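You operate a simulated robot arm through the tools that you are given. There is no shell and no other tool. Be economical: measure what you need, move in short steps, check, and stop when the job is done.

You are at the controls of a simulated robot arm. One attempt, no reset.

## Task
Stack the heat sink that says "62" from the top of the grey bench on top of the heat sink labelled "65". Stack the grey pouch marked "26" from the top of the grey bench on top of the grey pouch labelled "27". Take the orange lamp and put it on the clear patch behind the long rack. Close the left drawer of the grey bench. Take the thick cell labelled "No. 92" from the top of the steel table and put it on the rear top of the big power supply. Fetch the thin cell that says "No. 62" from the top of the steel table and set it on the left shelf of the grey bench. Put the grey relay on the top of the wooden table. Fetch the black terminal cover and set it on top of the orange cover on the top of the wooden table. Do these in any order. Set down upright: orange lamp, thick cell.

The check looks at the end state, three seconds after you hand in, the way a careful person would. Anything else that was tipped, shoved, dropped, spilled or broken makes it a failure. Lids that push on must go on centred and level and be pressed home; caps that screw on are set level and turned clockwise until they are tight.

## Robot
A 6-joint arm with a fingered hand on a trunk, on a base that drives. Base frame: it is fixed to the floor where the robot stands at the start and does not move with it; the origin is under the middle of the robot, x ahead of it, y to its left, z up; the surface under the hand at the start is at about z = 780. Readings come in mm, degrees, newtons and seconds.
With the tool pointing down near the work surface it reaches from about 220 to 560 mm from the robot's upright axis, wherever it stands. Its first joint turns from -166.0 to 166.0 degrees. Places, roughly: black terminal cover (4x3x3 cm) [-400, 6200, 800]; clear patch behind the long rack (63x15 cm) [760, 1080, 780]; grey pouch [500, -250, 750]; grey relay [-1250, 4250, 750]; heat sink [500, 250, 750]; left drawer of the grey bench [1100, -500, 700]; left shelf of the grey bench (52x25 cm) [480, -520, 1280]; orange cover (9x6x5 cm) [0, 6200, 800]; orange lamp [500, -750, 750]; rear top of the big power supply [1800, 3500, 500]; thick cell [2500, -500, 750]; thin cell [2500, -250, 750]; top of the wooden table [0, 5900, 800]. Payload 3.1 kg.
The TCP is the grasp point between the finger pads, 22 mm short of the fingertips. In the tool frame z runs along the fingers and y along their closing line. Largest opening 132 mm; the body of the gripper starts 60 mm behind the TCP. The gripper is a hand of 4 fingers: y runs from the thumb to the fingers, the wrist lies at [0, 0, -218] in the tool frame, and closing takes about 1.5 s.
Orientation is told as [roll, pitch, yaw] about the base's x, y, z axes, in that order, counted from this pose: with the fingers straight down and closing along the base's y, the tool's x points along the base's -x, its y along +y and its z along -z.

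## Interface
- The arm moves only by the tool step_arm. Its arguments are lists of equal length, an entry for each row: "rotation": the turn, a rotation vector about the tool's x, y, z in degrees, a list of three; "xyz": the shift along the tool's x, y, z in mm, a list of three. In form: {"rotation": [[ax, ay, az], ...], "xyz": [[dx, dy, dz], ...]}. A call has 1 to 10 rows; each row is the pose to reach, as a shift and turn from the pose commanded when the call began, along the tool's axes at that moment. "hand" is the opening in per cent of the stroke, from 0 (shut) to 100 (fully open), set as the call begins (left out, the last holds). Each row takes 0.2 s and may step no farther than 50 mm and 8.6 degrees from the row before; otherwise, or with a gripper value out of range, the whole call is refused. Where a pose cannot be reached the arm comes as near as it can. A force on the tool above 40 N (or 10 N above the force at the start of the call, whichever is more), or a blocked arm, ends the call early, and 0.2 s more pass. Each finger travels about 153 mm/s and halts on what it meets, pressing with about 28 N; the grip force reading is that of the motor and also rises with nothing between the fingers. The clock runs only during rows and for 0.2 s after the last one: add rows that repeat a pose to give the fingers time. The reply holds the time, the measured pose of the TCP, the force on the tool along the base axes, the opening and the grip force, in the units named above and with some noise, with the torque about the TCP (base axes, N m) and any sound that the robot's microphone picked up, and new pictures: "pictures" is both (left out), scene, wrist or none.
- Cameras (640 x 400 px; columns grow to the right, rows downward): "scene" is now at [3.7, 109.9, 1591.5]; the picture's right is [-0.51, -0.86, 0.00], its down [-0.67, 0.40, -0.62] and it looks along [0.54, -0.32, -0.78] (base axes); focal length 290 px, centre (320, 200). "wrist" rides on the gripper at [53, -53, -84] in the tool frame; the picture's right is [0.71, 0.71, 0.00], its down [-0.53, 0.53, -0.67] and it looks along [-0.47, 0.47, 0.74] (tool axes); focal length 247 px, centre (320, 200). There is no depth. A picture from a camera that has moved, and an enlarged one, comes with that camera's place and axes in the base frame and with its lens.
- slide_trunk(by): slides the trunk up (or, below 0, down) by that many mm; the arm and the scene camera ride with it, the base frame stays. It gives what a move gives, with no picture.
- roll_base(legs): drives the robot by 1 to 6 legs, each [ahead, left, turn to the left] in mm, mm and degrees, along the robot's own axes; the way and the turn of a leg run together, so that a leg with both is an arc; at most 1500 mm and 180 degrees a leg. The arm and the cameras ride along, it lands a little off, and it stops where it bumps. It gives what a move gives, and a new picture of the scene camera.
- finger_targets(finger1, finger2, finger3, thumb_bend): sets how far each is bent, from 0 (flat) to 1 (curled in); at 0.3 the hand is open as for a grip, at 0.7 the pads meet at the TCP. One left out holds its place. A second passes; each finger stops where it meets its share of the squeeze, and holds until it gets a number again. A gripper value or a shape takes the hand back. It gives what a move gives, with no picture; readings hold the bend of each and the force on the fingers (four entries, about 0 where the hand has none), thumb and palm.
- preshape(shape): the hand has 4 fingers and takes this shape, open, in about a second: jaw (thumb against the fingers, like two jaws); tri (thumb and two fingers); tip (a fingertip pinch); poke (one finger out to press); point (the index stretched); flat (the hand flat); cup (the hand cupped); fist (a fist). The gripper value then closes the fingers along that shape, each until it touches; the sizes above hold for jaw. It gives what a move gives, with no picture.
- aim_head(pan, tilt): turns the head with the scene camera to pan (to the left, within 155 degrees either way) and tilt (down, from -29 to 69), counted from straight ahead of the robot. It gives what a move gives, and a new picture of the scene camera.
- close_up(camera, box): a new picture of the part [left, top, right, bottom] of that camera's present view, enlarged. No time passes.
- finish_job(): hands the job in; it is judged then, once.

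Work in short steps. Places have to be worked out from the pictures, the camera data and where the tool is seen: move nearer, look again, correct. Check each grasp and each placing, and mend what went wrong. You have 217 turns and 260 pictures in all, those below and enlarged ones among them. Open the gripper and draw the arm clear of the work before you hand the job in, unless the task says otherwise; then end with one line.

The tools are called after "Emit:" as a command line: name --argument value ..., lists and objects as JSON in quotes. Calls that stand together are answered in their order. step_arm: Moves the arm, as the interface text tells. Its arguments: {"type":"object","properties":{"rotation":{"type":"array"},"xyz":{"type":"array"},"hand":{"type":"number"},"pictures":{"type":"string","enum":["both","scene","wrist","none"]}},"required":["rotation","xyz"]} The other tools are called the same way: slide_trunk (by) slides the trunk up or down; preshape (shape) gives the hand a shape; finger_targets (finger1, finger2, finger3, thumb_bend) moves the fingers one by one; roll_base (legs) drives the base; aim_head (pan, tilt) turns the head that bears the scene camera; close_up (camera, box) takes an enlarged picture of a part of a camera's view; finish_job () hands the job in.

At the start:

```text
time_s: 0.0
eef_pos: [388.5, -83.5, 999.2]
ee_rot: [0.0, 0.0, -0.1]
contact_force: [0.6, 0.5, -0.1]
wrist_torque: [-0.01, 0.01, -0.04]
finger_gap: 131.5
gripper_force: 0.0
shape: jaw
bend: [0.3, 0.3, 0.3, 0.3]
finger forces: [0.0, 0.1, 0.0, 0.0, 0.1, 0.0]
trunk travel left (down, up): [-275.0, 111.0]
robot x, y, heading: [2.3, -2.3, 0.2]
head pan, tilt: [-30.7, 51.4]
```

scene: 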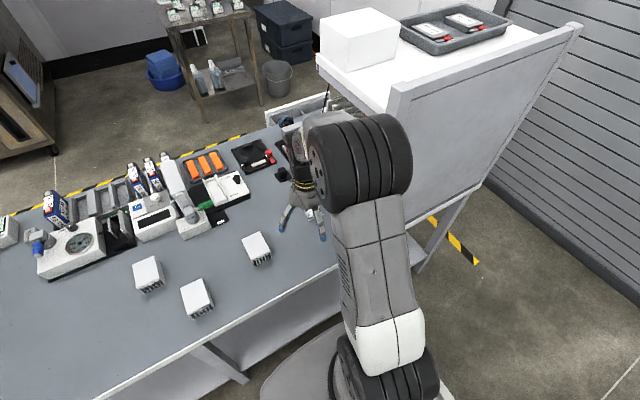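
wrist: 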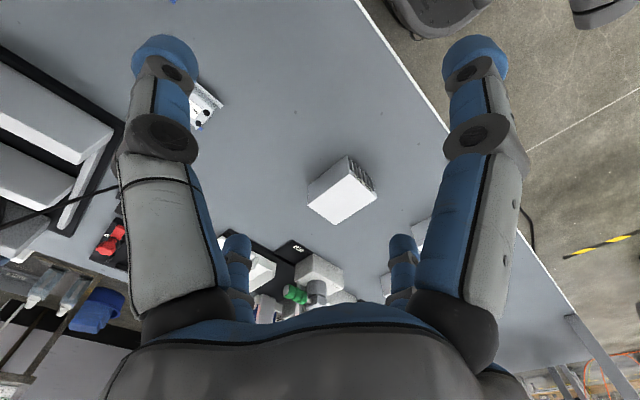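

The bench is ahead with three heat sinks; I look around first to find the labels and the items.

Emit:
aim_head --pan 20 --tilt 50

Emit:
aim_head --pan -70 --tilt 35

Emit:
aim_head --pan 0 --tilt 25

```text
time_s: 1.2
eef_pos: [388.2, -83.8, 999.4]
ee_rot: [0.0, 0.0, -0.1]
contact_force: [-1.6, 0.2, 0.0]
wrist_torque: [0.0, -0.03, 0.02]
finger_gap: 132.3
gripper_force: 0.1
shape: jaw
bend: [0.3, 0.3, 0.3, 0.3]
finger forces: [0.0, 0.0, 0.1, 0.1, 0.1, 0.0]
trunk travel left (down, up): [-275.0, 111.0]
robot x, y, heading: [1.8, -0.2, -0.4]
head pan, tilt: [20.0, 50.0]
camera scene: at [11.0, 174.8, 1593.4], right [0.34, -0.94, 0.0], down [-0.72, -0.26, -0.64], along [0.6, 0.22, -0.77], focal length 290 px, centre (320, 200)
```

scene: 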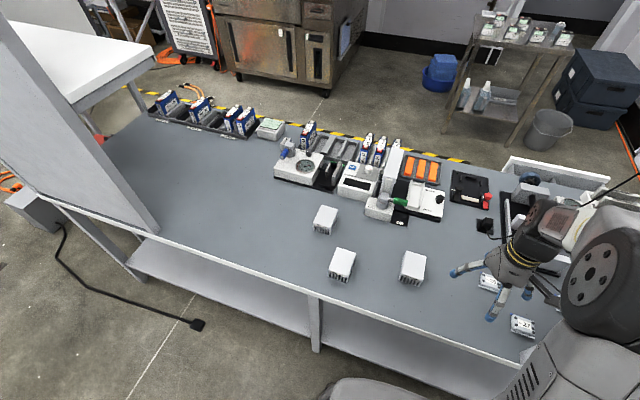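

```text
time_s: 2.8
eef_pos: [387.7, -83.6, 1000.3]
ee_rot: [0.1, 0.0, 0.1]
contact_force: [0.2, -0.2, 0.0]
wrist_torque: [0.01, 0.02, 0.01]
finger_gap: 131.8
gripper_force: 0.0
shape: jaw
bend: [0.3, 0.3, 0.3, 0.3]
finger forces: [0.0, 0.1, 0.0, 0.0, 0.1, 0.0]
trunk travel left (down, up): [-275.0, 111.0]
robot x, y, heading: [4.9, 0.9, -0.2]
head pan, tilt: [-70.0, 35.0]
camera scene: at [-31.2, 65.8, 1615.2], right [-0.94, -0.34, 0.0], down [-0.2, 0.54, -0.82], along [0.28, -0.77, -0.57], focal length 290 px, centre (320, 200)
```

scene: 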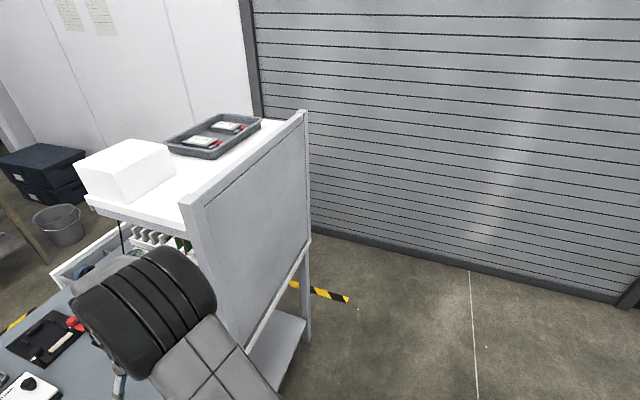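

```text
time_s: 4.2
eef_pos: [387.7, -83.2, 999.5]
ee_rot: [0.1, 0.1, -0.1]
contact_force: [0.4, 0.4, -1.0]
wrist_torque: [0.03, 0.0, 0.02]
finger_gap: 132.0
gripper_force: 0.1
shape: jaw
bend: [0.3, 0.3, 0.3, 0.3]
finger forces: [0.0, 0.0, 0.1, 0.0, 0.0, 0.0]
trunk travel left (down, up): [-275.0, 111.0]
robot x, y, heading: [4.2, 3.7, 0.1]
head pan, tilt: [0.0, 25.0]
camera scene: at [30.8, 148.5, 1630.9], right [0.0, -1.0, 0.0], down [-0.42, 0.0, -0.91], along [0.91, 0.0, -0.42], focal length 290 px, centre (320, 200)
```

scene: 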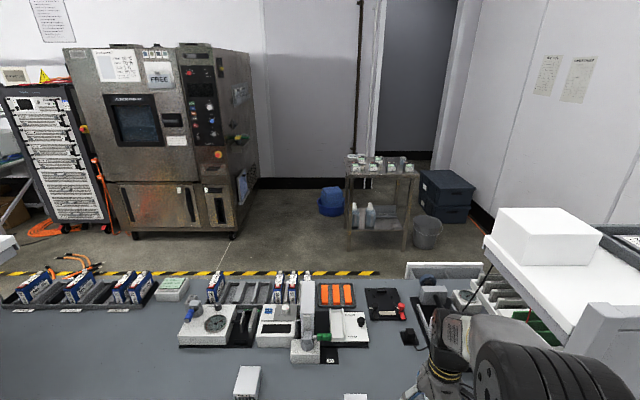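

Now I look at the bench close around the hand for the labels.

Emit:
aim_head --pan 10 --tilt 65

Emit:
aim_head --pan -55 --tilt 65

```text
time_s: 5.3
eef_pos: [388.1, -83.2, 999.5]
ee_rot: [0.0, 0.0, -0.1]
contact_force: [0.1, 0.3, -0.2]
wrist_torque: [0.03, -0.01, 0.03]
finger_gap: 131.9
gripper_force: 0.0
shape: jaw
bend: [0.3, 0.3, 0.3, 0.3]
finger forces: [0.0, 0.0, 0.0, 0.1, 0.0, 0.0]
trunk travel left (down, up): [-275.0, 111.0]
robot x, y, heading: [2.9, 2.4, -0.1]
head pan, tilt: [10.0, 65.0]
camera scene: at [-1.5, 159.1, 1575.4], right [0.17, -0.98, 0.0], down [-0.89, -0.16, -0.42], along [0.42, 0.07, -0.91], focal length 290 px, centre (320, 200)
```

scene: 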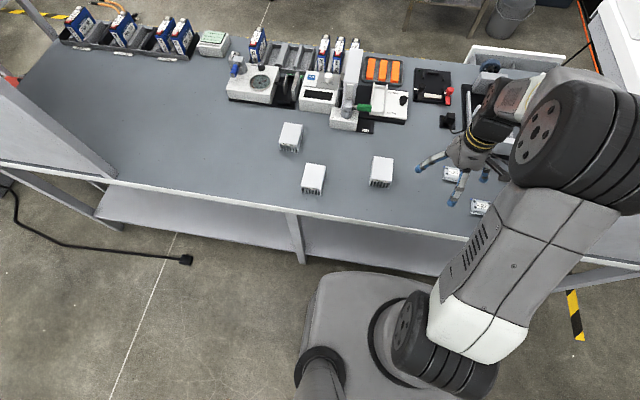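

```text
time_s: 6.7
eef_pos: [388.8, -84.2, 999.4]
ee_rot: [0.0, 0.0, 0.0]
contact_force: [0.1, 1.3, 0.0]
wrist_torque: [0.01, 0.01, 0.01]
finger_gap: 132.1
gripper_force: 0.0
shape: jaw
bend: [0.3, 0.3, 0.3, 0.3]
finger forces: [0.0, 0.1, 0.0, 0.0, 0.0, 0.0]
trunk travel left (down, up): [-275.0, 111.0]
robot x, y, heading: [0.2, -0.8, -0.3]
head pan, tilt: [-55.0, 65.0]
camera scene: at [-26.5, 98.9, 1575.3], right [-0.82, -0.57, 0.0], down [-0.52, 0.74, -0.42], along [0.24, -0.35, -0.91], focal length 290 px, centre (320, 200)
```

scene: 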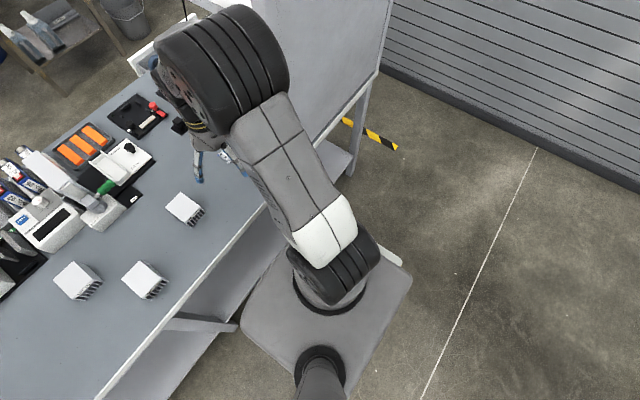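

Wrist view may show labels; I enlarge it and re-aim the head.

Emit:
close_up --camera "wrist" --box '[160, 70, 480, 330]'

Emit:
aim_head --pan -20 --tilt 60

Emit:
close_up --camera "scene" --box '[100, 60, 420, 260]'

```text
1.54 times, centred on (320, 200) of wrist
camera zoom: at [334.9, -137.2, 1084.3], right [-0.71, 0.71, 0.0], down [0.53, 0.53, 0.67], along [0.47, 0.47, -0.74], focal length 380 px, centre (320, 200)
```

zoom: 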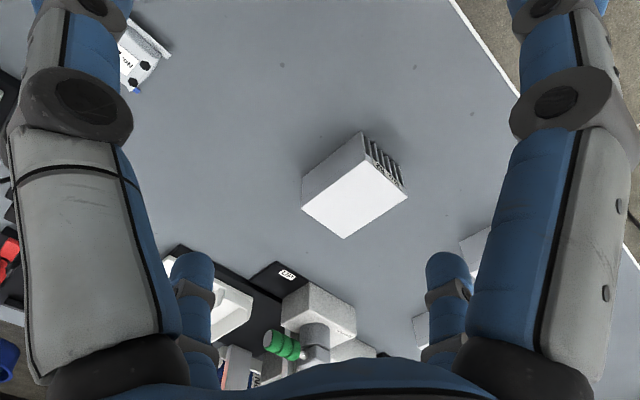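

```text
time_s: 7.7
eef_pos: [388.4, -83.5, 999.5]
ee_rot: [0.0, 0.0, 0.0]
contact_force: [0.2, -0.5, 0.4]
wrist_torque: [0.02, 0.03, -0.01]
finger_gap: 131.7
gripper_force: 0.2
shape: jaw
bend: [0.3, 0.3, 0.3, 0.3]
finger forces: [0.0, 0.0, 0.0, 0.0, 0.0, 0.1]
trunk travel left (down, up): [-275.0, 111.0]
robot x, y, heading: [3.0, -0.6, -0.2]
head pan, tilt: [-20.0, 60.0]
camera scene: at [1.2, 125.7, 1580.9], right [-0.34, -0.94, 0.0], down [-0.81, 0.3, -0.5], along [0.47, -0.17, -0.87], focal length 290 px, centre (320, 200)
```

scene: 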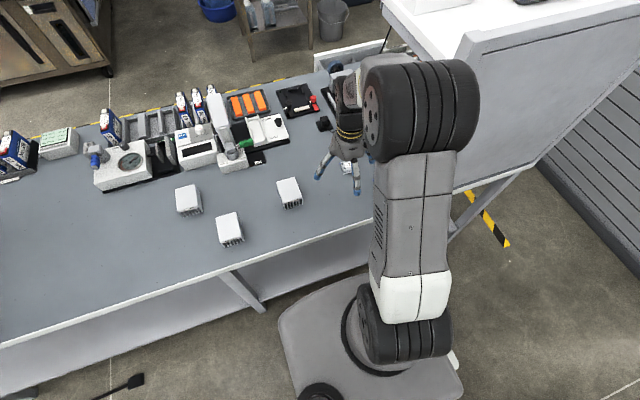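

```text
2.00 times, centred on (260, 160) of scene
camera zoom: at [1.2, 125.7, 1580.9], right [-0.34, -0.94, 0.0], down [-0.81, 0.3, -0.5], along [0.47, -0.17, -0.87], focal length 580 px, centre (440, 280)
```

zoom: 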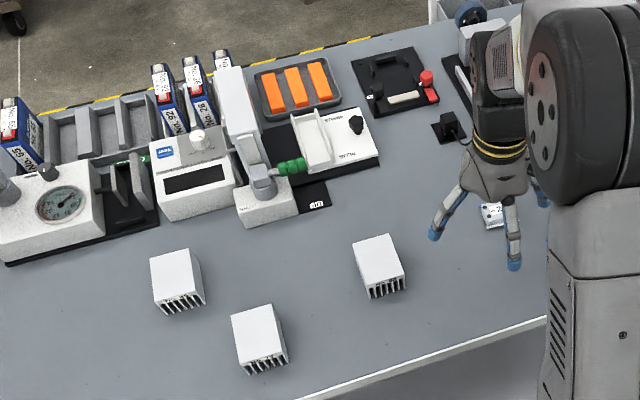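

I zoom in on the fin ends, where there may be text.

Emit:
close_up --camera "scene" --box '[165, 165, 325, 265]'

Emit:
close_up --camera "wrist" --box '[290, 140, 400, 210]'

```text
4.00 times, centred on (245, 215) of scene
camera zoom: at [1.2, 125.7, 1580.9], right [-0.34, -0.94, 0.0], down [-0.81, 0.3, -0.5], along [0.47, -0.17, -0.87], focal length 1161 px, centre (620, 140)
```

zoom: 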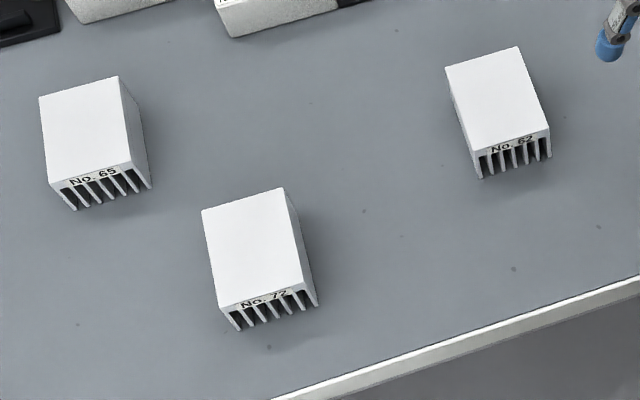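

```text
5.71 times, centred on (345, 175) of wrist
camera zoom: at [334.9, -137.2, 1084.3], right [-0.71, 0.71, 0.0], down [0.53, 0.53, 0.67], along [0.47, 0.47, -0.74], focal length 1411 px, centre (177, 343)
```

zoom: 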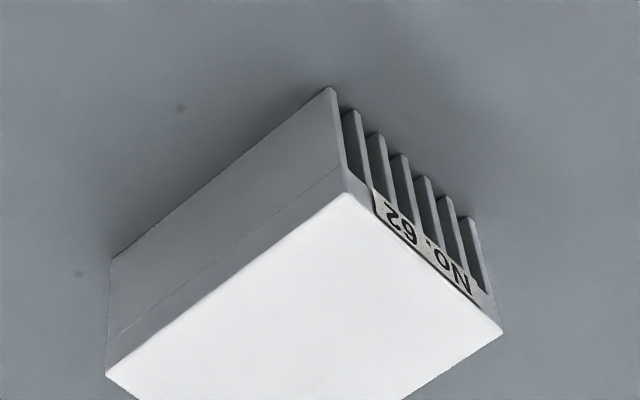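

Heat sinks: C at about (480,52) is "No. 62", A at about (559,354) is "No. 65", each ~80×58 mm with the 58 mm side along y. I drive ahead and left so both are in reach.

Emit:
roll_base --legs '[[35, 230, 0]]'

```text
time_s: 9.4
eef_pos: [423.2, 145.5, 1000.1]
ee_rot: [-0.1, 0.0, 0.1]
contact_force: [0.3, 0.0, 0.1]
wrist_torque: [0.0, 0.03, 0.01]
finger_gap: 131.9
gripper_force: 0.0
shape: jaw
bend: [0.3, 0.3, 0.3, 0.3]
finger forces: [0.0, 0.0, 0.0, 0.1, 0.0, 0.0]
trunk travel left (down, up): [-275.0, 111.0]
robot x, y, heading: [39.7, 226.5, 0.1]
head pan, tilt: [-20.0, 60.0]
camera scene: at [36.6, 354.9, 1580.7], right [-0.34, -0.94, 0.0], down [-0.81, 0.3, -0.5], along [0.47, -0.17, -0.87], focal length 290 px, centre (320, 200)
```

scene: 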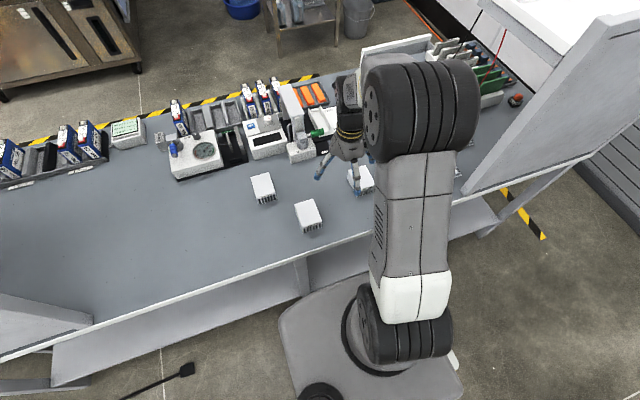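

I move the hand over heat sink 62, 150 mm above it.

Emit:
step_arm --xyz '[[-19, -31, 20], [-38, -62, 40], [-57, -93, 60]]' --rotation '[[0, 0, 0], [0, 0, 0], [0, 0, 0]]' --hand 100

```text
time_s: 10.2
eef_pos: [482.3, 49.3, 938.3]
ee_rot: [0.0, 0.0, 0.1]
contact_force: [0.7, 0.0, -0.6]
wrist_torque: [0.0, 0.04, 0.0]
finger_gap: 131.7
gripper_force: 0.1
shape: jaw
bend: [0.3, 0.3, 0.3, 0.3]
finger forces: [0.0, 0.0, 0.0, 0.0, 0.0, 0.1]
trunk travel left (down, up): [-275.0, 111.0]
robot x, y, heading: [35.6, 227.7, 0.0]
head pan, tilt: [-20.0, 60.0]
camera scene: at [37.5, 352.2, 1581.0], right [-0.34, -0.94, 0.0], down [-0.81, 0.3, -0.5], along [0.47, -0.17, -0.87], focal length 290 px, centre (320, 200)
camera wrist: at [428.2, -5.3, 1023.0], right [-0.71, 0.71, 0.0], down [0.53, 0.53, 0.67], along [0.47, 0.47, -0.74], focal length 247 px, centre (320, 200)
```

scene: 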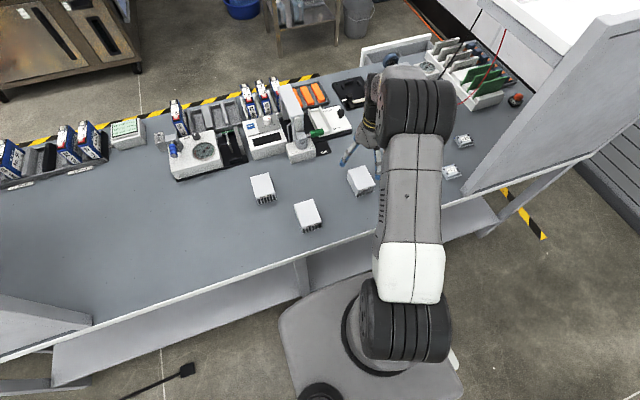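
wrist: 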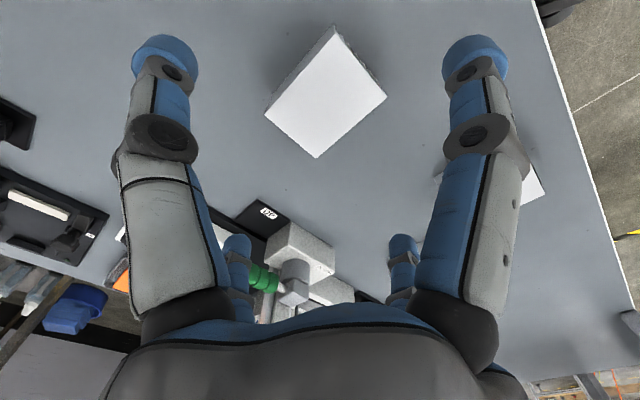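

Heat sink 62 is under the hand. I descend with fingers straddling it in y, then close.

Emit:
step_arm --xyz '[[2, 0, 45], [2, 0, 85], [2, 0, 123]]' --rotation '[[0, 0, 0], [0, 0, 0], [0, 0, 0]]' --pictures "both"

```text
time_s: 11.0
eef_pos: [476.1, 50.0, 815.4]
ee_rot: [0.1, 0.0, 0.0]
contact_force: [-0.7, 0.1, -0.2]
wrist_torque: [0.03, -0.02, -0.02]
finger_gap: 131.8
gripper_force: 0.0
shape: jaw
bend: [0.3, 0.3, 0.3, 0.3]
finger forces: [0.1, 0.0, 0.0, 0.0, 0.0, 0.1]
trunk travel left (down, up): [-275.0, 111.0]
robot x, y, heading: [32.5, 229.3, 0.0]
head pan, tilt: [-20.0, 60.0]
camera scene: at [37.3, 353.1, 1580.9], right [-0.34, -0.94, 0.0], down [-0.81, 0.3, -0.5], along [0.47, -0.17, -0.87], focal length 290 px, centre (320, 200)
camera wrist: at [424.7, -3.7, 899.3], right [-0.71, 0.71, 0.0], down [0.53, 0.53, 0.67], along [0.47, 0.47, -0.74], focal length 247 px, centre (320, 200)
```

scene: 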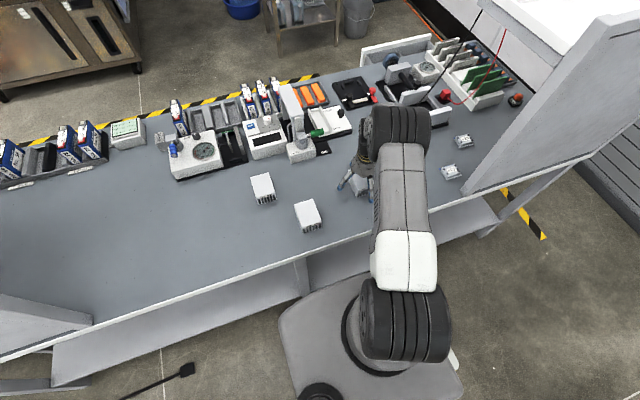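
wrist: 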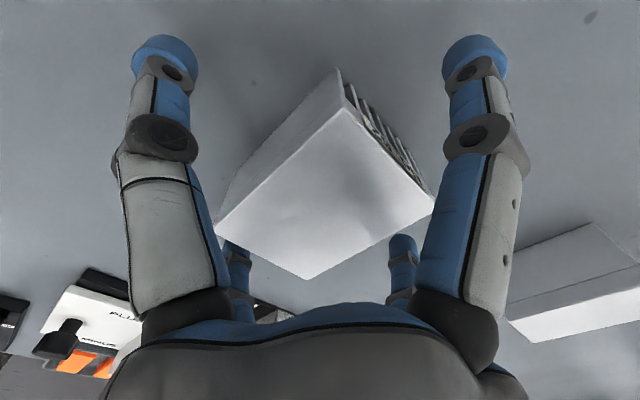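

Well straddled. Closing, giving the fingers time.

Emit:
step_arm --xyz '[[0, 0, 0], [0, 0, 0], [0, 0, 0], [0, 0, 0], [0, 0, 0], [0, 0, 0], [0, 0, 0]]' --rotation '[[0, 0, 0], [0, 0, 0], [0, 0, 0], [0, 0, 0], [0, 0, 0], [0, 0, 0], [0, 0, 0]]' --hand 0 --pictures "none"

Emit:
step_arm --xyz '[[0, 0, -45], [0, 0, -90]]' --rotation '[[0, 0, 0], [0, 0, 0]]' --pictures "wrist"

```text
time_s: 12.6
eef_pos: [477.7, 50.6, 815.8]
ee_rot: [0.0, 0.0, 0.0]
contact_force: [0.0, 0.5, -0.8]
wrist_torque: [-0.05, 0.03, -0.05]
finger_gap: 59.1
gripper_force: 27.6
shape: jaw
bend: [0.35, 0.4, 0.33, 0.7]
finger forces: [25.2, 25.4, 25.1, 0.0, 25.8, 0.0]
trunk travel left (down, up): [-275.0, 111.0]
robot x, y, heading: [36.7, 228.7, -0.2]
head pan, tilt: [-20.0, 60.0]
```

```text
time_s: 13.2
eef_pos: [475.7, 51.6, 905.1]
ee_rot: [0.0, 0.0, 0.0]
contact_force: [-0.3, 0.2, -3.3]
wrist_torque: [0.01, -0.02, -0.03]
finger_gap: 58.8
gripper_force: 27.9
shape: jaw
bend: [0.35, 0.4, 0.33, 0.7]
finger forces: [25.3, 25.4, 25.3, 0.0, 25.8, 0.1]
trunk travel left (down, up): [-275.0, 111.0]
robot x, y, heading: [32.5, 229.9, 0.1]
head pan, tilt: [-20.0, 60.0]
camera wrist: at [423.5, -2.9, 989.3], right [-0.71, 0.71, 0.0], down [0.53, 0.53, 0.67], along [0.47, 0.47, -0.74], focal length 247 px, centre (320, 200)
```

wrist: 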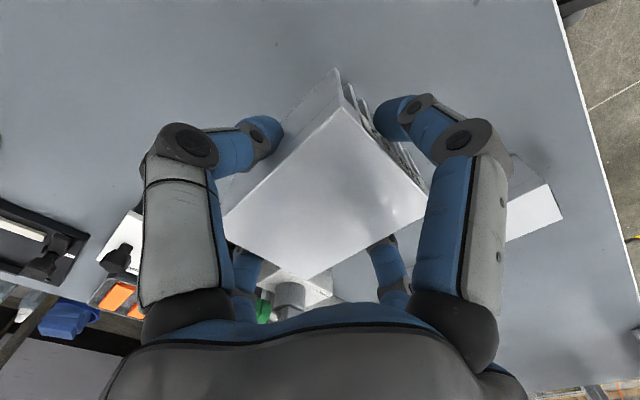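

Lifted and held at 59 mm. I check for yaw in the grip with a close-up.

Emit:
close_up --camera "wrist" --box '[200, 50, 456, 300]'

Emit:
close_up --camera "scene" --box '[220, 130, 420, 255]'

```text
1.60 times, centred on (328, 175) of wrist
camera zoom: at [423.5, -2.9, 989.3], right [-0.71, 0.71, 0.0], down [0.53, 0.53, 0.67], along [0.47, 0.47, -0.74], focal length 395 px, centre (307, 240)
```

zoom: 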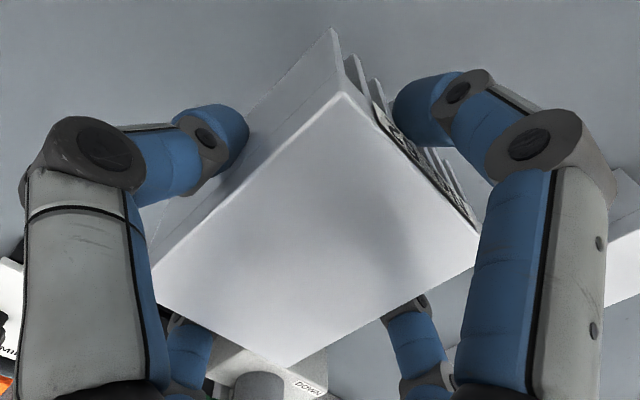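

```text
3.20 times, centred on (320, 192) of scene
camera zoom: at [36.3, 353.5, 1580.9], right [-0.34, -0.94, 0.0], down [-0.81, 0.3, -0.5], along [0.47, -0.17, -0.87], focal length 929 px, centre (320, 224)
```

zoom: 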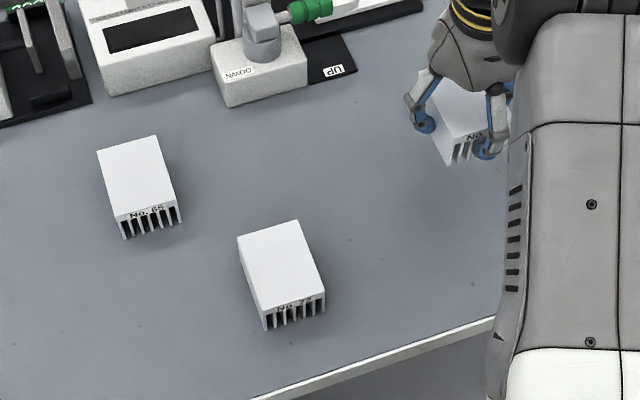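

No noticeable yaw. I carry it over heat sink 65 at about (557,352), keeping height.

Emit:
step_arm --xyz '[[-12, 43, -20], [-24, 86, -20], [-36, 129, -20], [-48, 172, -20], [-60, 215, -20], [-70, 258, -20], [-80, 301, -20]]' --rotation '[[0, 0, 0], [0, 0, 0], [0, 0, 0], [0, 0, 0], [0, 0, 0], [0, 0, 0], [0, 0, 0]]' --pictures "both"

```text
time_s: 14.8
eef_pos: [558.4, 351.3, 926.8]
ee_rot: [-0.1, 0.0, -0.1]
contact_force: [-0.5, 0.2, -3.2]
wrist_torque: [-0.05, 0.01, 0.0]
finger_gap: 58.9
gripper_force: 28.1
shape: jaw
bend: [0.35, 0.4, 0.33, 0.7]
finger forces: [25.2, 25.6, 25.4, 0.0, 26.0, 0.0]
trunk travel left (down, up): [-275.0, 111.0]
robot x, y, heading: [37.7, 230.3, 0.1]
head pan, tilt: [-20.0, 60.0]
camera scene: at [37.2, 354.9, 1580.7], right [-0.34, -0.94, 0.0], down [-0.81, 0.3, -0.5], along [0.47, -0.17, -0.87], focal length 290 px, centre (320, 200)
camera wrist: at [506.0, 297.5, 1011.5], right [-0.71, 0.71, 0.0], down [0.53, 0.53, 0.67], along [0.47, 0.47, -0.74], focal length 247 px, centre (320, 200)
```

scene: 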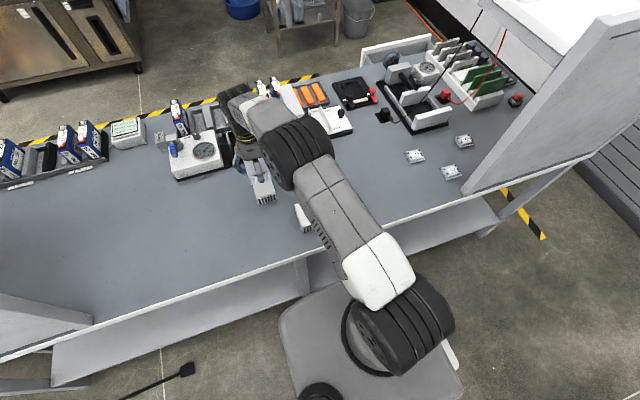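
wrist: 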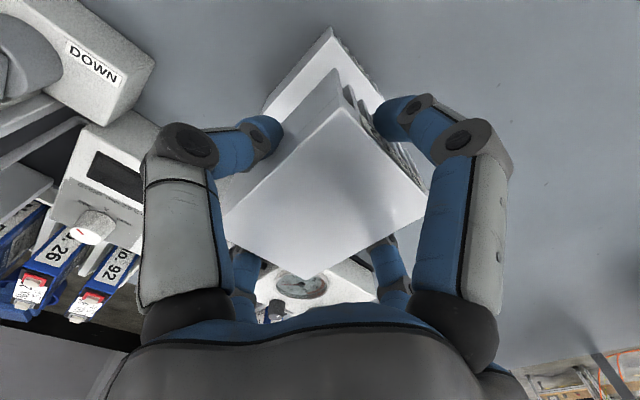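

A's visible corners put its centre at about (557,351), matching the hand. I descend to just above contact.

Emit:
step_arm --xyz '[[1, 0, 30], [1, 0, 52], [1, 0, 58]]' --rotation '[[0, 0, 0], [0, 0, 0], [0, 0, 0]]' --pictures "wrist"

Emit:
close_up --camera "scene" --box '[200, 130, 360, 230]'

```text
time_s: 15.6
eef_pos: [557.3, 351.0, 868.6]
ee_rot: [0.0, 0.0, 0.0]
contact_force: [0.4, -0.3, -4.0]
wrist_torque: [-0.01, 0.02, -0.03]
finger_gap: 58.8
gripper_force: 28.1
shape: jaw
bend: [0.35, 0.4, 0.33, 0.7]
finger forces: [25.1, 25.5, 25.3, 0.0, 26.0, 0.0]
trunk travel left (down, up): [-275.0, 111.0]
robot x, y, heading: [35.4, 226.4, 0.1]
head pan, tilt: [-20.0, 60.0]
camera wrist: at [503.7, 296.9, 953.8], right [-0.71, 0.71, 0.0], down [0.53, 0.53, 0.67], along [0.47, 0.47, -0.74], focal length 247 px, centre (320, 200)
```

wrist: 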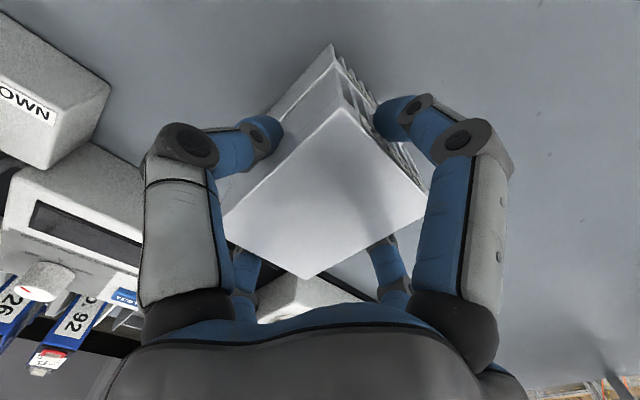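

```text
4.00 times, centred on (280, 180) of scene
camera zoom: at [37.0, 353.8, 1580.8], right [-0.34, -0.94, 0.0], down [-0.81, 0.3, -0.5], along [0.47, -0.17, -0.87], focal length 1161 px, centre (480, 280)
```

zoom: 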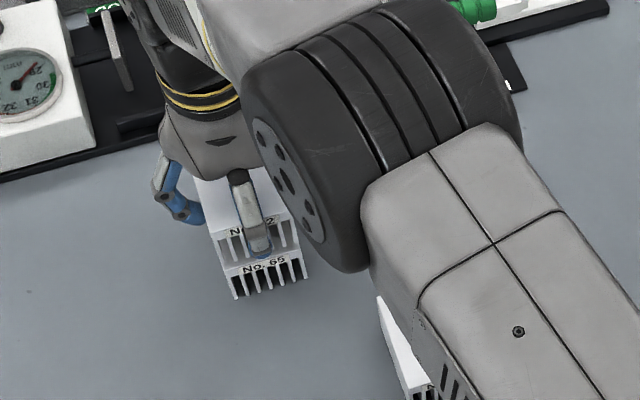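

Alignment looks good in both views. I inch down until contact.

Emit:
step_arm --xyz '[[0, 0, 3], [0, 0, 5], [0, 0, 7]]' --rotation '[[0, 0, 0], [0, 0, 0], [0, 0, 0]]' --pictures "none"

```text
time_s: 16.4
eef_pos: [558.7, 351.7, 862.4]
ee_rot: [0.0, 0.1, 0.0]
contact_force: [0.3, -0.1, -3.4]
wrist_torque: [0.0, 0.02, 0.0]
finger_gap: 58.9
gripper_force: 28.0
shape: jaw
bend: [0.35, 0.4, 0.33, 0.7]
finger forces: [25.1, 25.6, 25.3, 0.0, 25.9, 0.0]
trunk travel left (down, up): [-275.0, 111.0]
robot x, y, heading: [33.4, 226.9, 0.1]
head pan, tilt: [-20.0, 60.0]
```

Emit:
step_arm --xyz '[[0, 0, 2], [0, 0, 3], [0, 0, 4], [0, 0, 5], [0, 0, 6]]' --rotation '[[0, 0, 0], [0, 0, 0], [0, 0, 0], [0, 0, 0], [0, 0, 0]]' --pictures "none"

```text
time_s: 17.6
eef_pos: [557.4, 351.6, 859.5]
ee_rot: [0.2, -0.5, 0.0]
contact_force: [1.4, 0.6, 25.6]
wrist_torque: [-0.05, -0.01, -0.03]
finger_gap: 58.9
gripper_force: 27.9
shape: jaw
bend: [0.35, 0.4, 0.33, 0.7]
finger forces: [28.0, 28.3, 27.4, 0.0, 29.3, 0.1]
trunk travel left (down, up): [-275.0, 111.0]
robot x, y, heading: [35.2, 229.3, 0.2]
head pan, tilt: [-20.0, 60.0]
```

Contact at about z 860. I relieve the press and open.

Emit:
step_arm --xyz '[[0, 0, -4]]' --rotation '[[0, 0, 0]]' --pictures "none"

Emit:
step_arm --xyz '[[0, 0, 0], [0, 0, 0], [0, 0, 0], [0, 0, 0], [0, 0, -30], [0, 0, -75], [0, 0, -120]]' --rotation '[[0, 0, 0], [0, 0, 0], [0, 0, 0], [0, 0, 0], [0, 0, 0], [0, 0, 0], [0, 0, 0]]' --hand 100 --pictures "wrist"

Emit:
close_up --camera "scene" --box '[200, 130, 360, 230]'

```text
time_s: 18.0
eef_pos: [556.9, 352.3, 860.4]
ee_rot: [0.1, -0.1, 0.0]
contact_force: [3.6, 2.6, 12.9]
wrist_torque: [-0.02, -0.12, 0.04]
finger_gap: 59.2
gripper_force: 27.9
shape: jaw
bend: [0.35, 0.4, 0.33, 0.7]
finger forces: [27.6, 28.4, 28.1, 0.0, 28.3, 0.0]
trunk travel left (down, up): [-275.0, 111.0]
robot x, y, heading: [33.6, 224.4, -0.1]
head pan, tilt: [-20.0, 60.0]
```

```text
time_s: 19.6
eef_pos: [556.1, 350.0, 978.9]
ee_rot: [0.0, 0.1, 0.0]
contact_force: [-0.1, -0.2, -0.5]
wrist_torque: [0.0, 0.02, 0.01]
finger_gap: 131.6
gripper_force: 0.1
shape: jaw
bend: [0.3, 0.3, 0.3, 0.3]
finger forces: [0.0, 0.0, 0.0, 0.0, 0.1, 0.0]
trunk travel left (down, up): [-275.0, 111.0]
robot x, y, heading: [34.8, 228.0, -0.0]
head pan, tilt: [-20.0, 60.0]
camera wrist: at [504.3, 296.8, 1063.7], right [-0.71, 0.71, 0.0], down [0.53, 0.53, 0.67], along [0.47, 0.47, -0.74], focal length 247 px, centre (320, 200)
```

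wrist: 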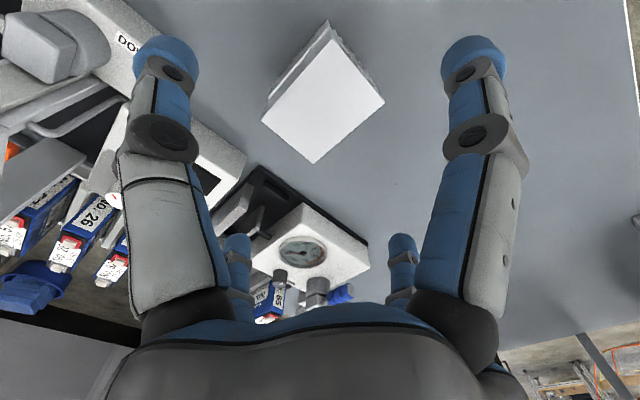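

```text
4.00 times, centred on (280, 180) of scene
camera zoom: at [35.9, 353.5, 1580.9], right [-0.34, -0.94, 0.0], down [-0.81, 0.3, -0.5], along [0.47, -0.17, -0.87], focal length 1161 px, centre (480, 280)
```

zoom: 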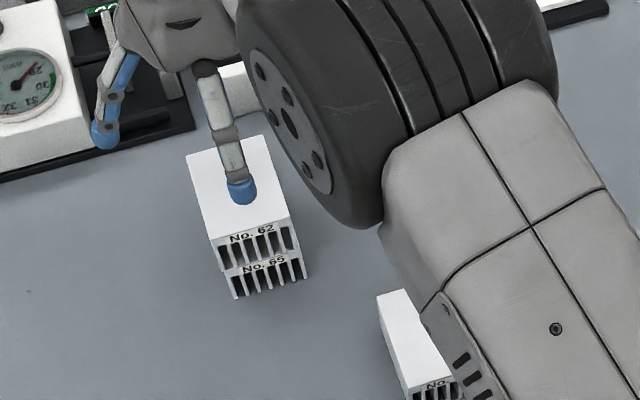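

Stacked neatly. Now I read the pouch labels.

Emit:
close_up --camera "scene" --box '[390, 120, 490, 190]'

Emit:
close_up --camera "scene" --box '[340, 30, 540, 155]'

```text
5.71 times, centred on (440, 155) of scene
camera zoom: at [35.9, 353.5, 1580.9], right [-0.34, -0.94, 0.0], down [-0.81, 0.3, -0.5], along [0.47, -0.17, -0.87], focal length 1658 px, centre (-366, 457)
```

zoom: 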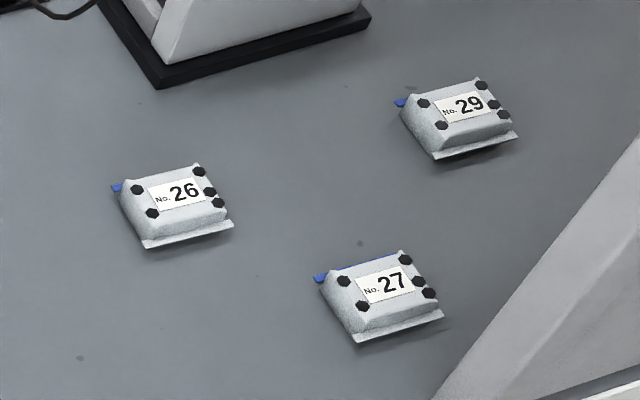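

```text
3.20 times, centred on (440, 92) of scene
camera zoom: at [35.9, 353.5, 1580.9], right [-0.34, -0.94, 0.0], down [-0.81, 0.3, -0.5], along [0.47, -0.17, -0.87], focal length 929 px, centre (-64, 544)
```

zoom: 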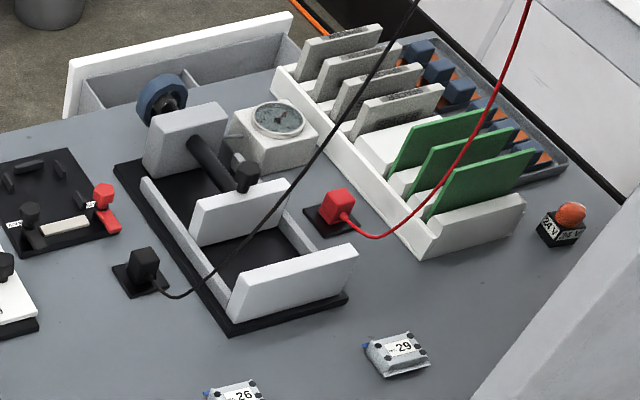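

Pouch 26 is at about (516,-169), 27 at (418,-246), and the lamp is near (613,-666). I drive right so pouch 26 is in reach.

Emit:
roll_base --legs '[[0, -145, 0]]'

Emit:
step_arm --xyz '[[8, -45, 0], [16, -90, 0], [24, -135, 0], [32, -180, 0], [40, -225, 0], [40, -270, 0], [40, -315, 0], [40, -360, 0], [40, -373, 0]]' --rotation '[[0, 0, 0], [0, 0, 0], [0, 0, 0], [0, 0, 0], [0, 0, 0], [0, 0, 0], [0, 0, 0], [0, 0, 0], [0, 0, 0]]'

```text
time_s: 21.0
eef_pos: [558.1, 203.4, 978.7]
ee_rot: [0.1, 0.0, 0.0]
contact_force: [-0.4, -0.2, 0.1]
wrist_torque: [0.03, -0.03, 0.0]
finger_gap: 132.0
gripper_force: 0.0
shape: jaw
bend: [0.3, 0.3, 0.3, 0.3]
finger forces: [0.0, 0.0, 0.0, 0.0, 0.0, 0.0]
trunk travel left (down, up): [-275.0, 111.0]
robot x, y, heading: [31.2, 81.6, -0.3]
head pan, tilt: [-20.0, 60.0]
camera scene: at [36.4, 205.8, 1581.0], right [-0.34, -0.94, 0.0], down [-0.81, 0.3, -0.5], along [0.47, -0.17, -0.87], focal length 290 px, centre (320, 200)
```

scene: 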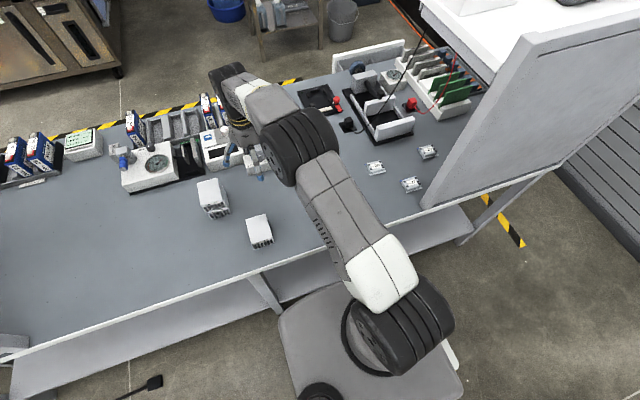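

```text
time_s: 23.0
eef_pos: [519.0, -169.0, 978.8]
ee_rot: [0.0, 0.0, -0.1]
contact_force: [0.5, -0.4, -0.8]
wrist_torque: [0.02, 0.02, -0.02]
finger_gap: 131.7
gripper_force: 0.1
shape: jaw
bend: [0.3, 0.3, 0.3, 0.3]
finger forces: [0.0, 0.0, 0.1, 0.0, 0.0, 0.0]
trunk travel left (down, up): [-275.0, 111.0]
robot x, y, heading: [34.2, 80.5, 0.2]
head pan, tilt: [-20.0, 60.0]
camera scene: at [36.3, 207.8, 1580.8], right [-0.34, -0.94, 0.0], down [-0.81, 0.3, -0.5], along [0.47, -0.17, -0.87], focal length 290 px, centre (320, 200)
camera wrist: at [465.7, -222.5, 1063.7], right [-0.71, 0.71, 0.0], down [0.53, 0.53, 0.67], along [0.47, 0.47, -0.74], focal length 247 px, centre (320, 200)
```

scene: 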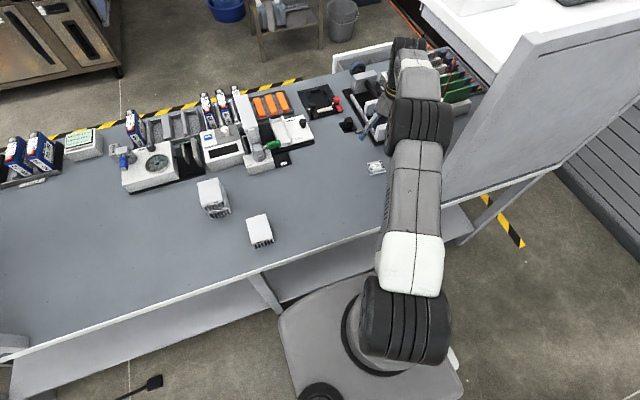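
wrist: 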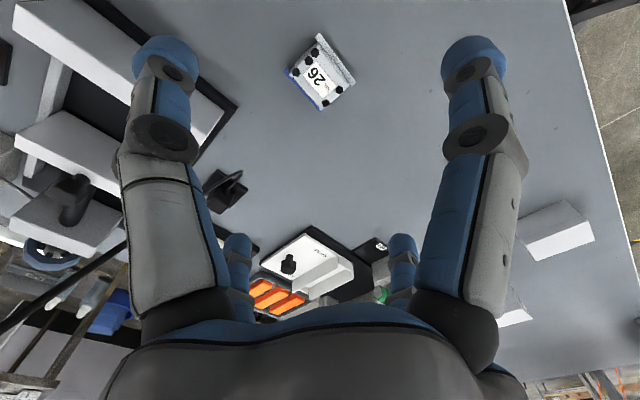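

I enlarge the pouch in the wrist view to measure size and yaw.

Emit:
close_up --camera "wrist" --box '[272, 25, 368, 120]'

```text
4.21 times, centred on (320, 72) of wrist
camera zoom: at [465.7, -222.5, 1063.7], right [-0.71, 0.71, 0.0], down [0.53, 0.53, 0.67], along [0.47, 0.47, -0.74], focal length 1040 px, centre (320, 737)
```

zoom: 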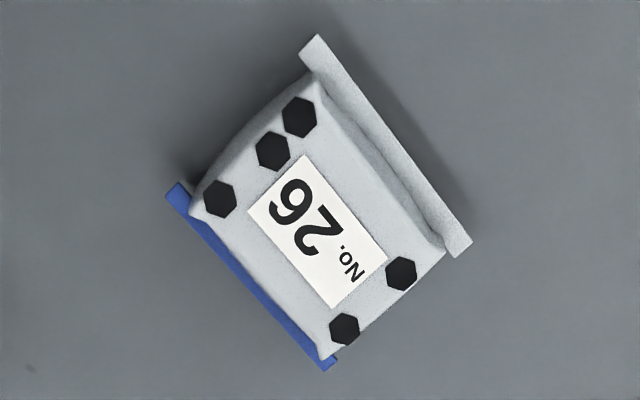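

Pouch 26 is centred near (517.5,-170), ~46×39 mm, yawed about -6°. I turn the tool by +6° about its z and go down.

Emit:
step_arm --xyz '[[1, 0, 45], [1, 0, 90], [1, 0, 130], [1, 0, 160]]' --rotation '[[0, 0, 6.2], [0, 0, 6.2], [0, 0, 6.2], [0, 0, 6.2]]' --pictures "wrist"

```text
time_s: 24.0
eef_pos: [516.3, -169.3, 819.2]
ee_rot: [0.0, 0.0, -6.3]
contact_force: [0.4, 0.1, -0.2]
wrist_torque: [0.02, 0.01, 0.0]
finger_gap: 131.8
gripper_force: 0.0
shape: jaw
bend: [0.3, 0.3, 0.3, 0.3]
finger forces: [0.0, 0.0, 0.1, 0.1, 0.0, 0.0]
trunk travel left (down, up): [-275.0, 111.0]
robot x, y, heading: [35.8, 83.3, 0.0]
head pan, tilt: [-20.0, 60.0]
camera wrist: at [457.8, -216.9, 903.4], right [-0.62, 0.78, 0.0], down [0.58, 0.47, 0.67], along [0.52, 0.42, -0.74], focal length 247 px, centre (320, 200)
```

wrist: 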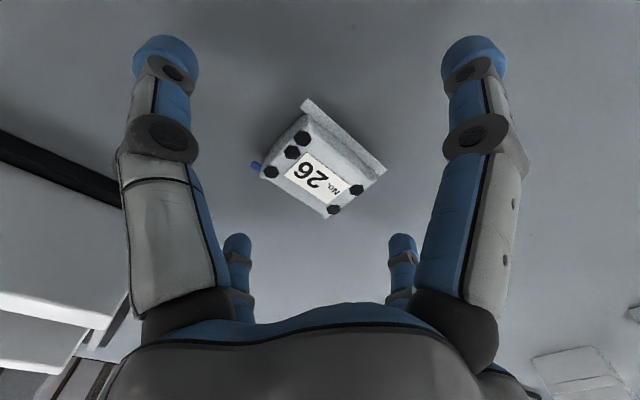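

Good. Down 12 mm more and close.

Emit:
step_arm --xyz '[[0, 0, 12], [0, 0, 12], [0, 0, 12], [0, 0, 12], [0, 0, 12], [0, 0, 12], [0, 0, 12], [0, 0, 12], [0, 0, 12]]' --rotation '[[0, 0, 0], [0, 0, 0], [0, 0, 0], [0, 0, 0], [0, 0, 0], [0, 0, 0], [0, 0, 0], [0, 0, 0], [0, 0, 0]]' --hand 0 --pictures "wrist"

```text
time_s: 26.0
eef_pos: [516.4, -169.3, 807.6]
ee_rot: [0.0, 0.0, -6.3]
contact_force: [0.7, -0.5, -0.1]
wrist_torque: [-0.03, -0.02, -0.03]
finger_gap: 44.7
gripper_force: 28.1
shape: jaw
bend: [0.78, 0.79, 0.79, 0.7]
finger forces: [24.9, 25.5, 25.2, 0.0, 25.5, 0.0]
trunk travel left (down, up): [-275.0, 111.0]
robot x, y, heading: [34.7, 80.1, -0.1]
head pan, tilt: [-20.0, 60.0]
camera wrist: at [457.9, -217.1, 891.7], right [-0.63, 0.78, 0.0], down [0.58, 0.47, 0.67], along [0.52, 0.42, -0.74], focal length 247 px, centre (320, 200)
```

wrist: 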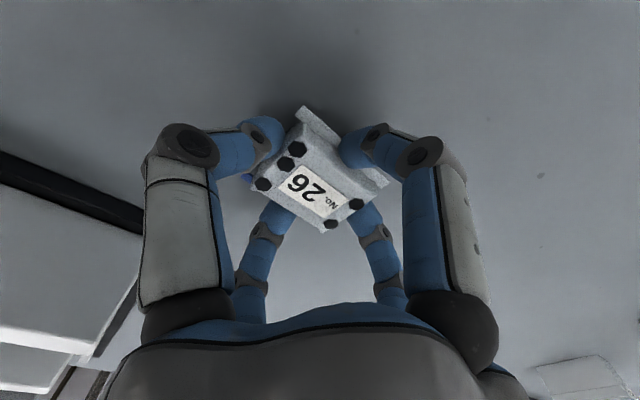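

Gripped at 44.7 mm. Lift, and drive left a bit so the arm clears the panel when placing.

Emit:
step_arm --xyz '[[0, 0, -40], [0, 0, -80]]' --rotation '[[0, 0, 0], [0, 0, 0]]' --pictures "wrist"

Emit:
roll_base --legs '[[0, 50, 0]]'

```text
time_s: 26.6
eef_pos: [517.6, -168.6, 887.7]
ee_rot: [0.1, 0.1, -6.3]
contact_force: [0.2, 0.2, 0.1]
wrist_torque: [0.0, 0.02, 0.04]
finger_gap: 44.5
gripper_force: 28.1
shape: jaw
bend: [0.78, 0.79, 0.79, 0.7]
finger forces: [24.9, 25.3, 25.3, 0.0, 25.5, 0.1]
trunk travel left (down, up): [-275.0, 111.0]
robot x, y, heading: [35.8, 81.1, 0.1]
head pan, tilt: [-20.0, 60.0]
camera wrist: at [458.7, -216.2, 971.9], right [-0.63, 0.78, 0.0], down [0.58, 0.46, 0.67], along [0.52, 0.42, -0.74], focal length 247 px, centre (320, 200)
```

wrist: 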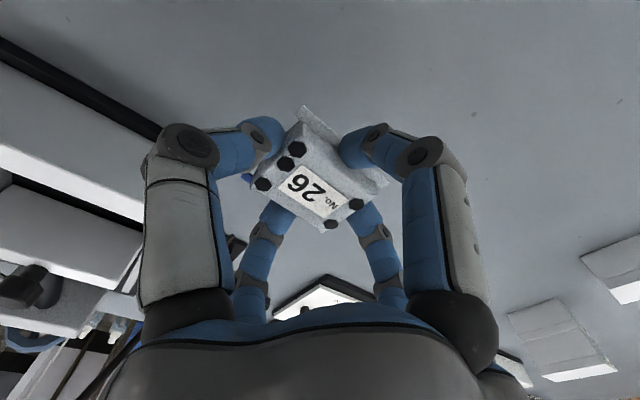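

```text
time_s: 27.5
eef_pos: [517.6, -117.3, 888.3]
ee_rot: [-0.1, 0.1, -6.4]
contact_force: [-0.4, 0.4, -0.9]
wrist_torque: [-0.02, 0.01, 0.01]
finger_gap: 44.4
gripper_force: 27.8
shape: jaw
bend: [0.78, 0.79, 0.79, 0.7]
finger forces: [25.0, 25.4, 25.2, 0.1, 25.5, 0.1]
trunk travel left (down, up): [-275.0, 111.0]
robot x, y, heading: [32.2, 130.4, -0.0]
head pan, tilt: [-20.0, 60.0]
camera scene: at [36.6, 258.9, 1580.6], right [-0.34, -0.94, 0.0], down [-0.81, 0.3, -0.5], along [0.47, -0.17, -0.87], focal length 290 px, centre (320, 200)
```

scene: 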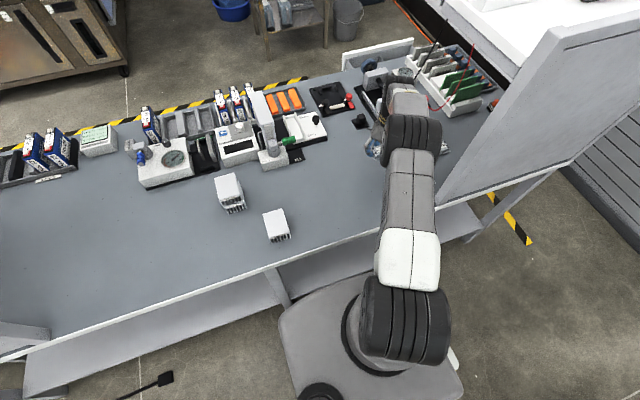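

I bring the pouch toward 27, a bit higher, and look.

Emit:
step_arm --xyz '[[19, -29, -20], [37, -58, -30], [56, -88, -30], [75, -117, -30]]' --rotation '[[0, 0, 0], [0, 0, 0], [0, 0, 0], [0, 0, 0]]'

```text
time_s: 28.5
eef_pos: [428.3, -228.1, 918.0]
ee_rot: [-0.1, 0.0, -6.3]
contact_force: [0.0, 0.2, -0.9]
wrist_torque: [0.0, 0.03, 0.02]
finger_gap: 44.6
gripper_force: 28.7
shape: jaw
bend: [0.78, 0.79, 0.79, 0.7]
finger forces: [24.9, 25.3, 25.4, 0.0, 25.6, 0.1]
trunk travel left (down, up): [-275.0, 111.0]
robot x, y, heading: [37.6, 132.4, 0.1]
head pan, tilt: [-20.0, 60.0]
camera scene: at [36.0, 255.8, 1580.9], right [-0.34, -0.94, 0.0], down [-0.81, 0.3, -0.5], along [0.47, -0.17, -0.87], focal length 290 px, centre (320, 200)
camera wrist: at [370.4, -276.1, 1001.3], right [-0.63, 0.78, 0.0], down [0.58, 0.46, 0.67], along [0.52, 0.42, -0.74], focal length 247 px, centre (320, 200)
```

scene: 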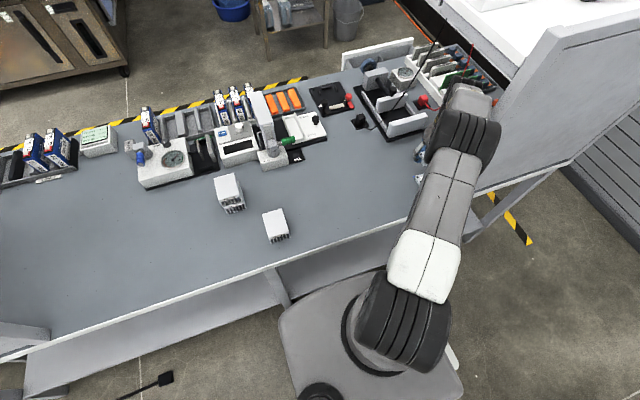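
wrist: 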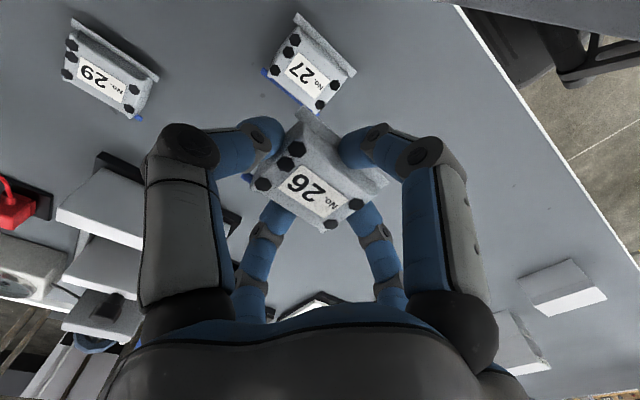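

27 in view at about (419,-249). I enlarge for precise centre and yaw.

Emit:
close_up --camera "wrist" --box '[240, 0, 400, 100]'

Emit:
close_up --camera "wrist" --box '[220, 90, 420, 240]'

```text
4.00 times, centred on (320, 50) of wrist
camera zoom: at [370.4, -276.1, 1001.3], right [-0.63, 0.78, 0.0], down [0.58, 0.46, 0.67], along [0.52, 0.42, -0.74], focal length 988 px, centre (320, 800)
```

zoom: 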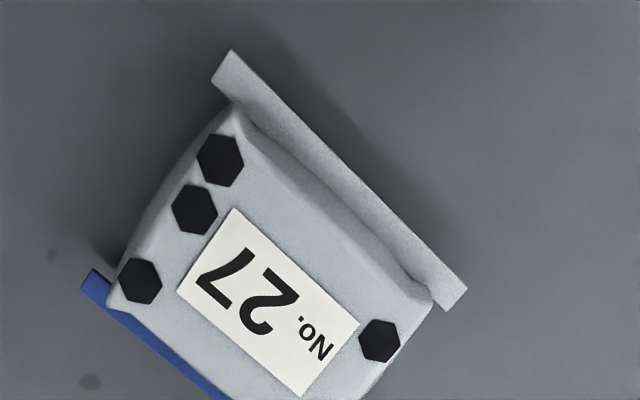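

```text
2.67 times, centred on (320, 165) of wrist
camera zoom: at [370.4, -276.1, 1001.3], right [-0.63, 0.78, 0.0], down [0.58, 0.46, 0.67], along [0.52, 0.42, -0.74], focal length 659 px, centre (320, 293)
```

zoom: 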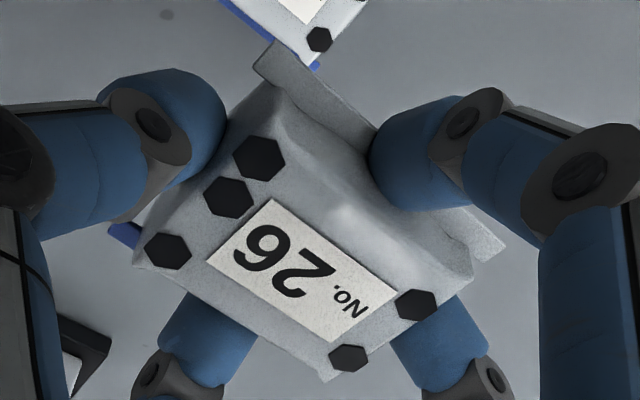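

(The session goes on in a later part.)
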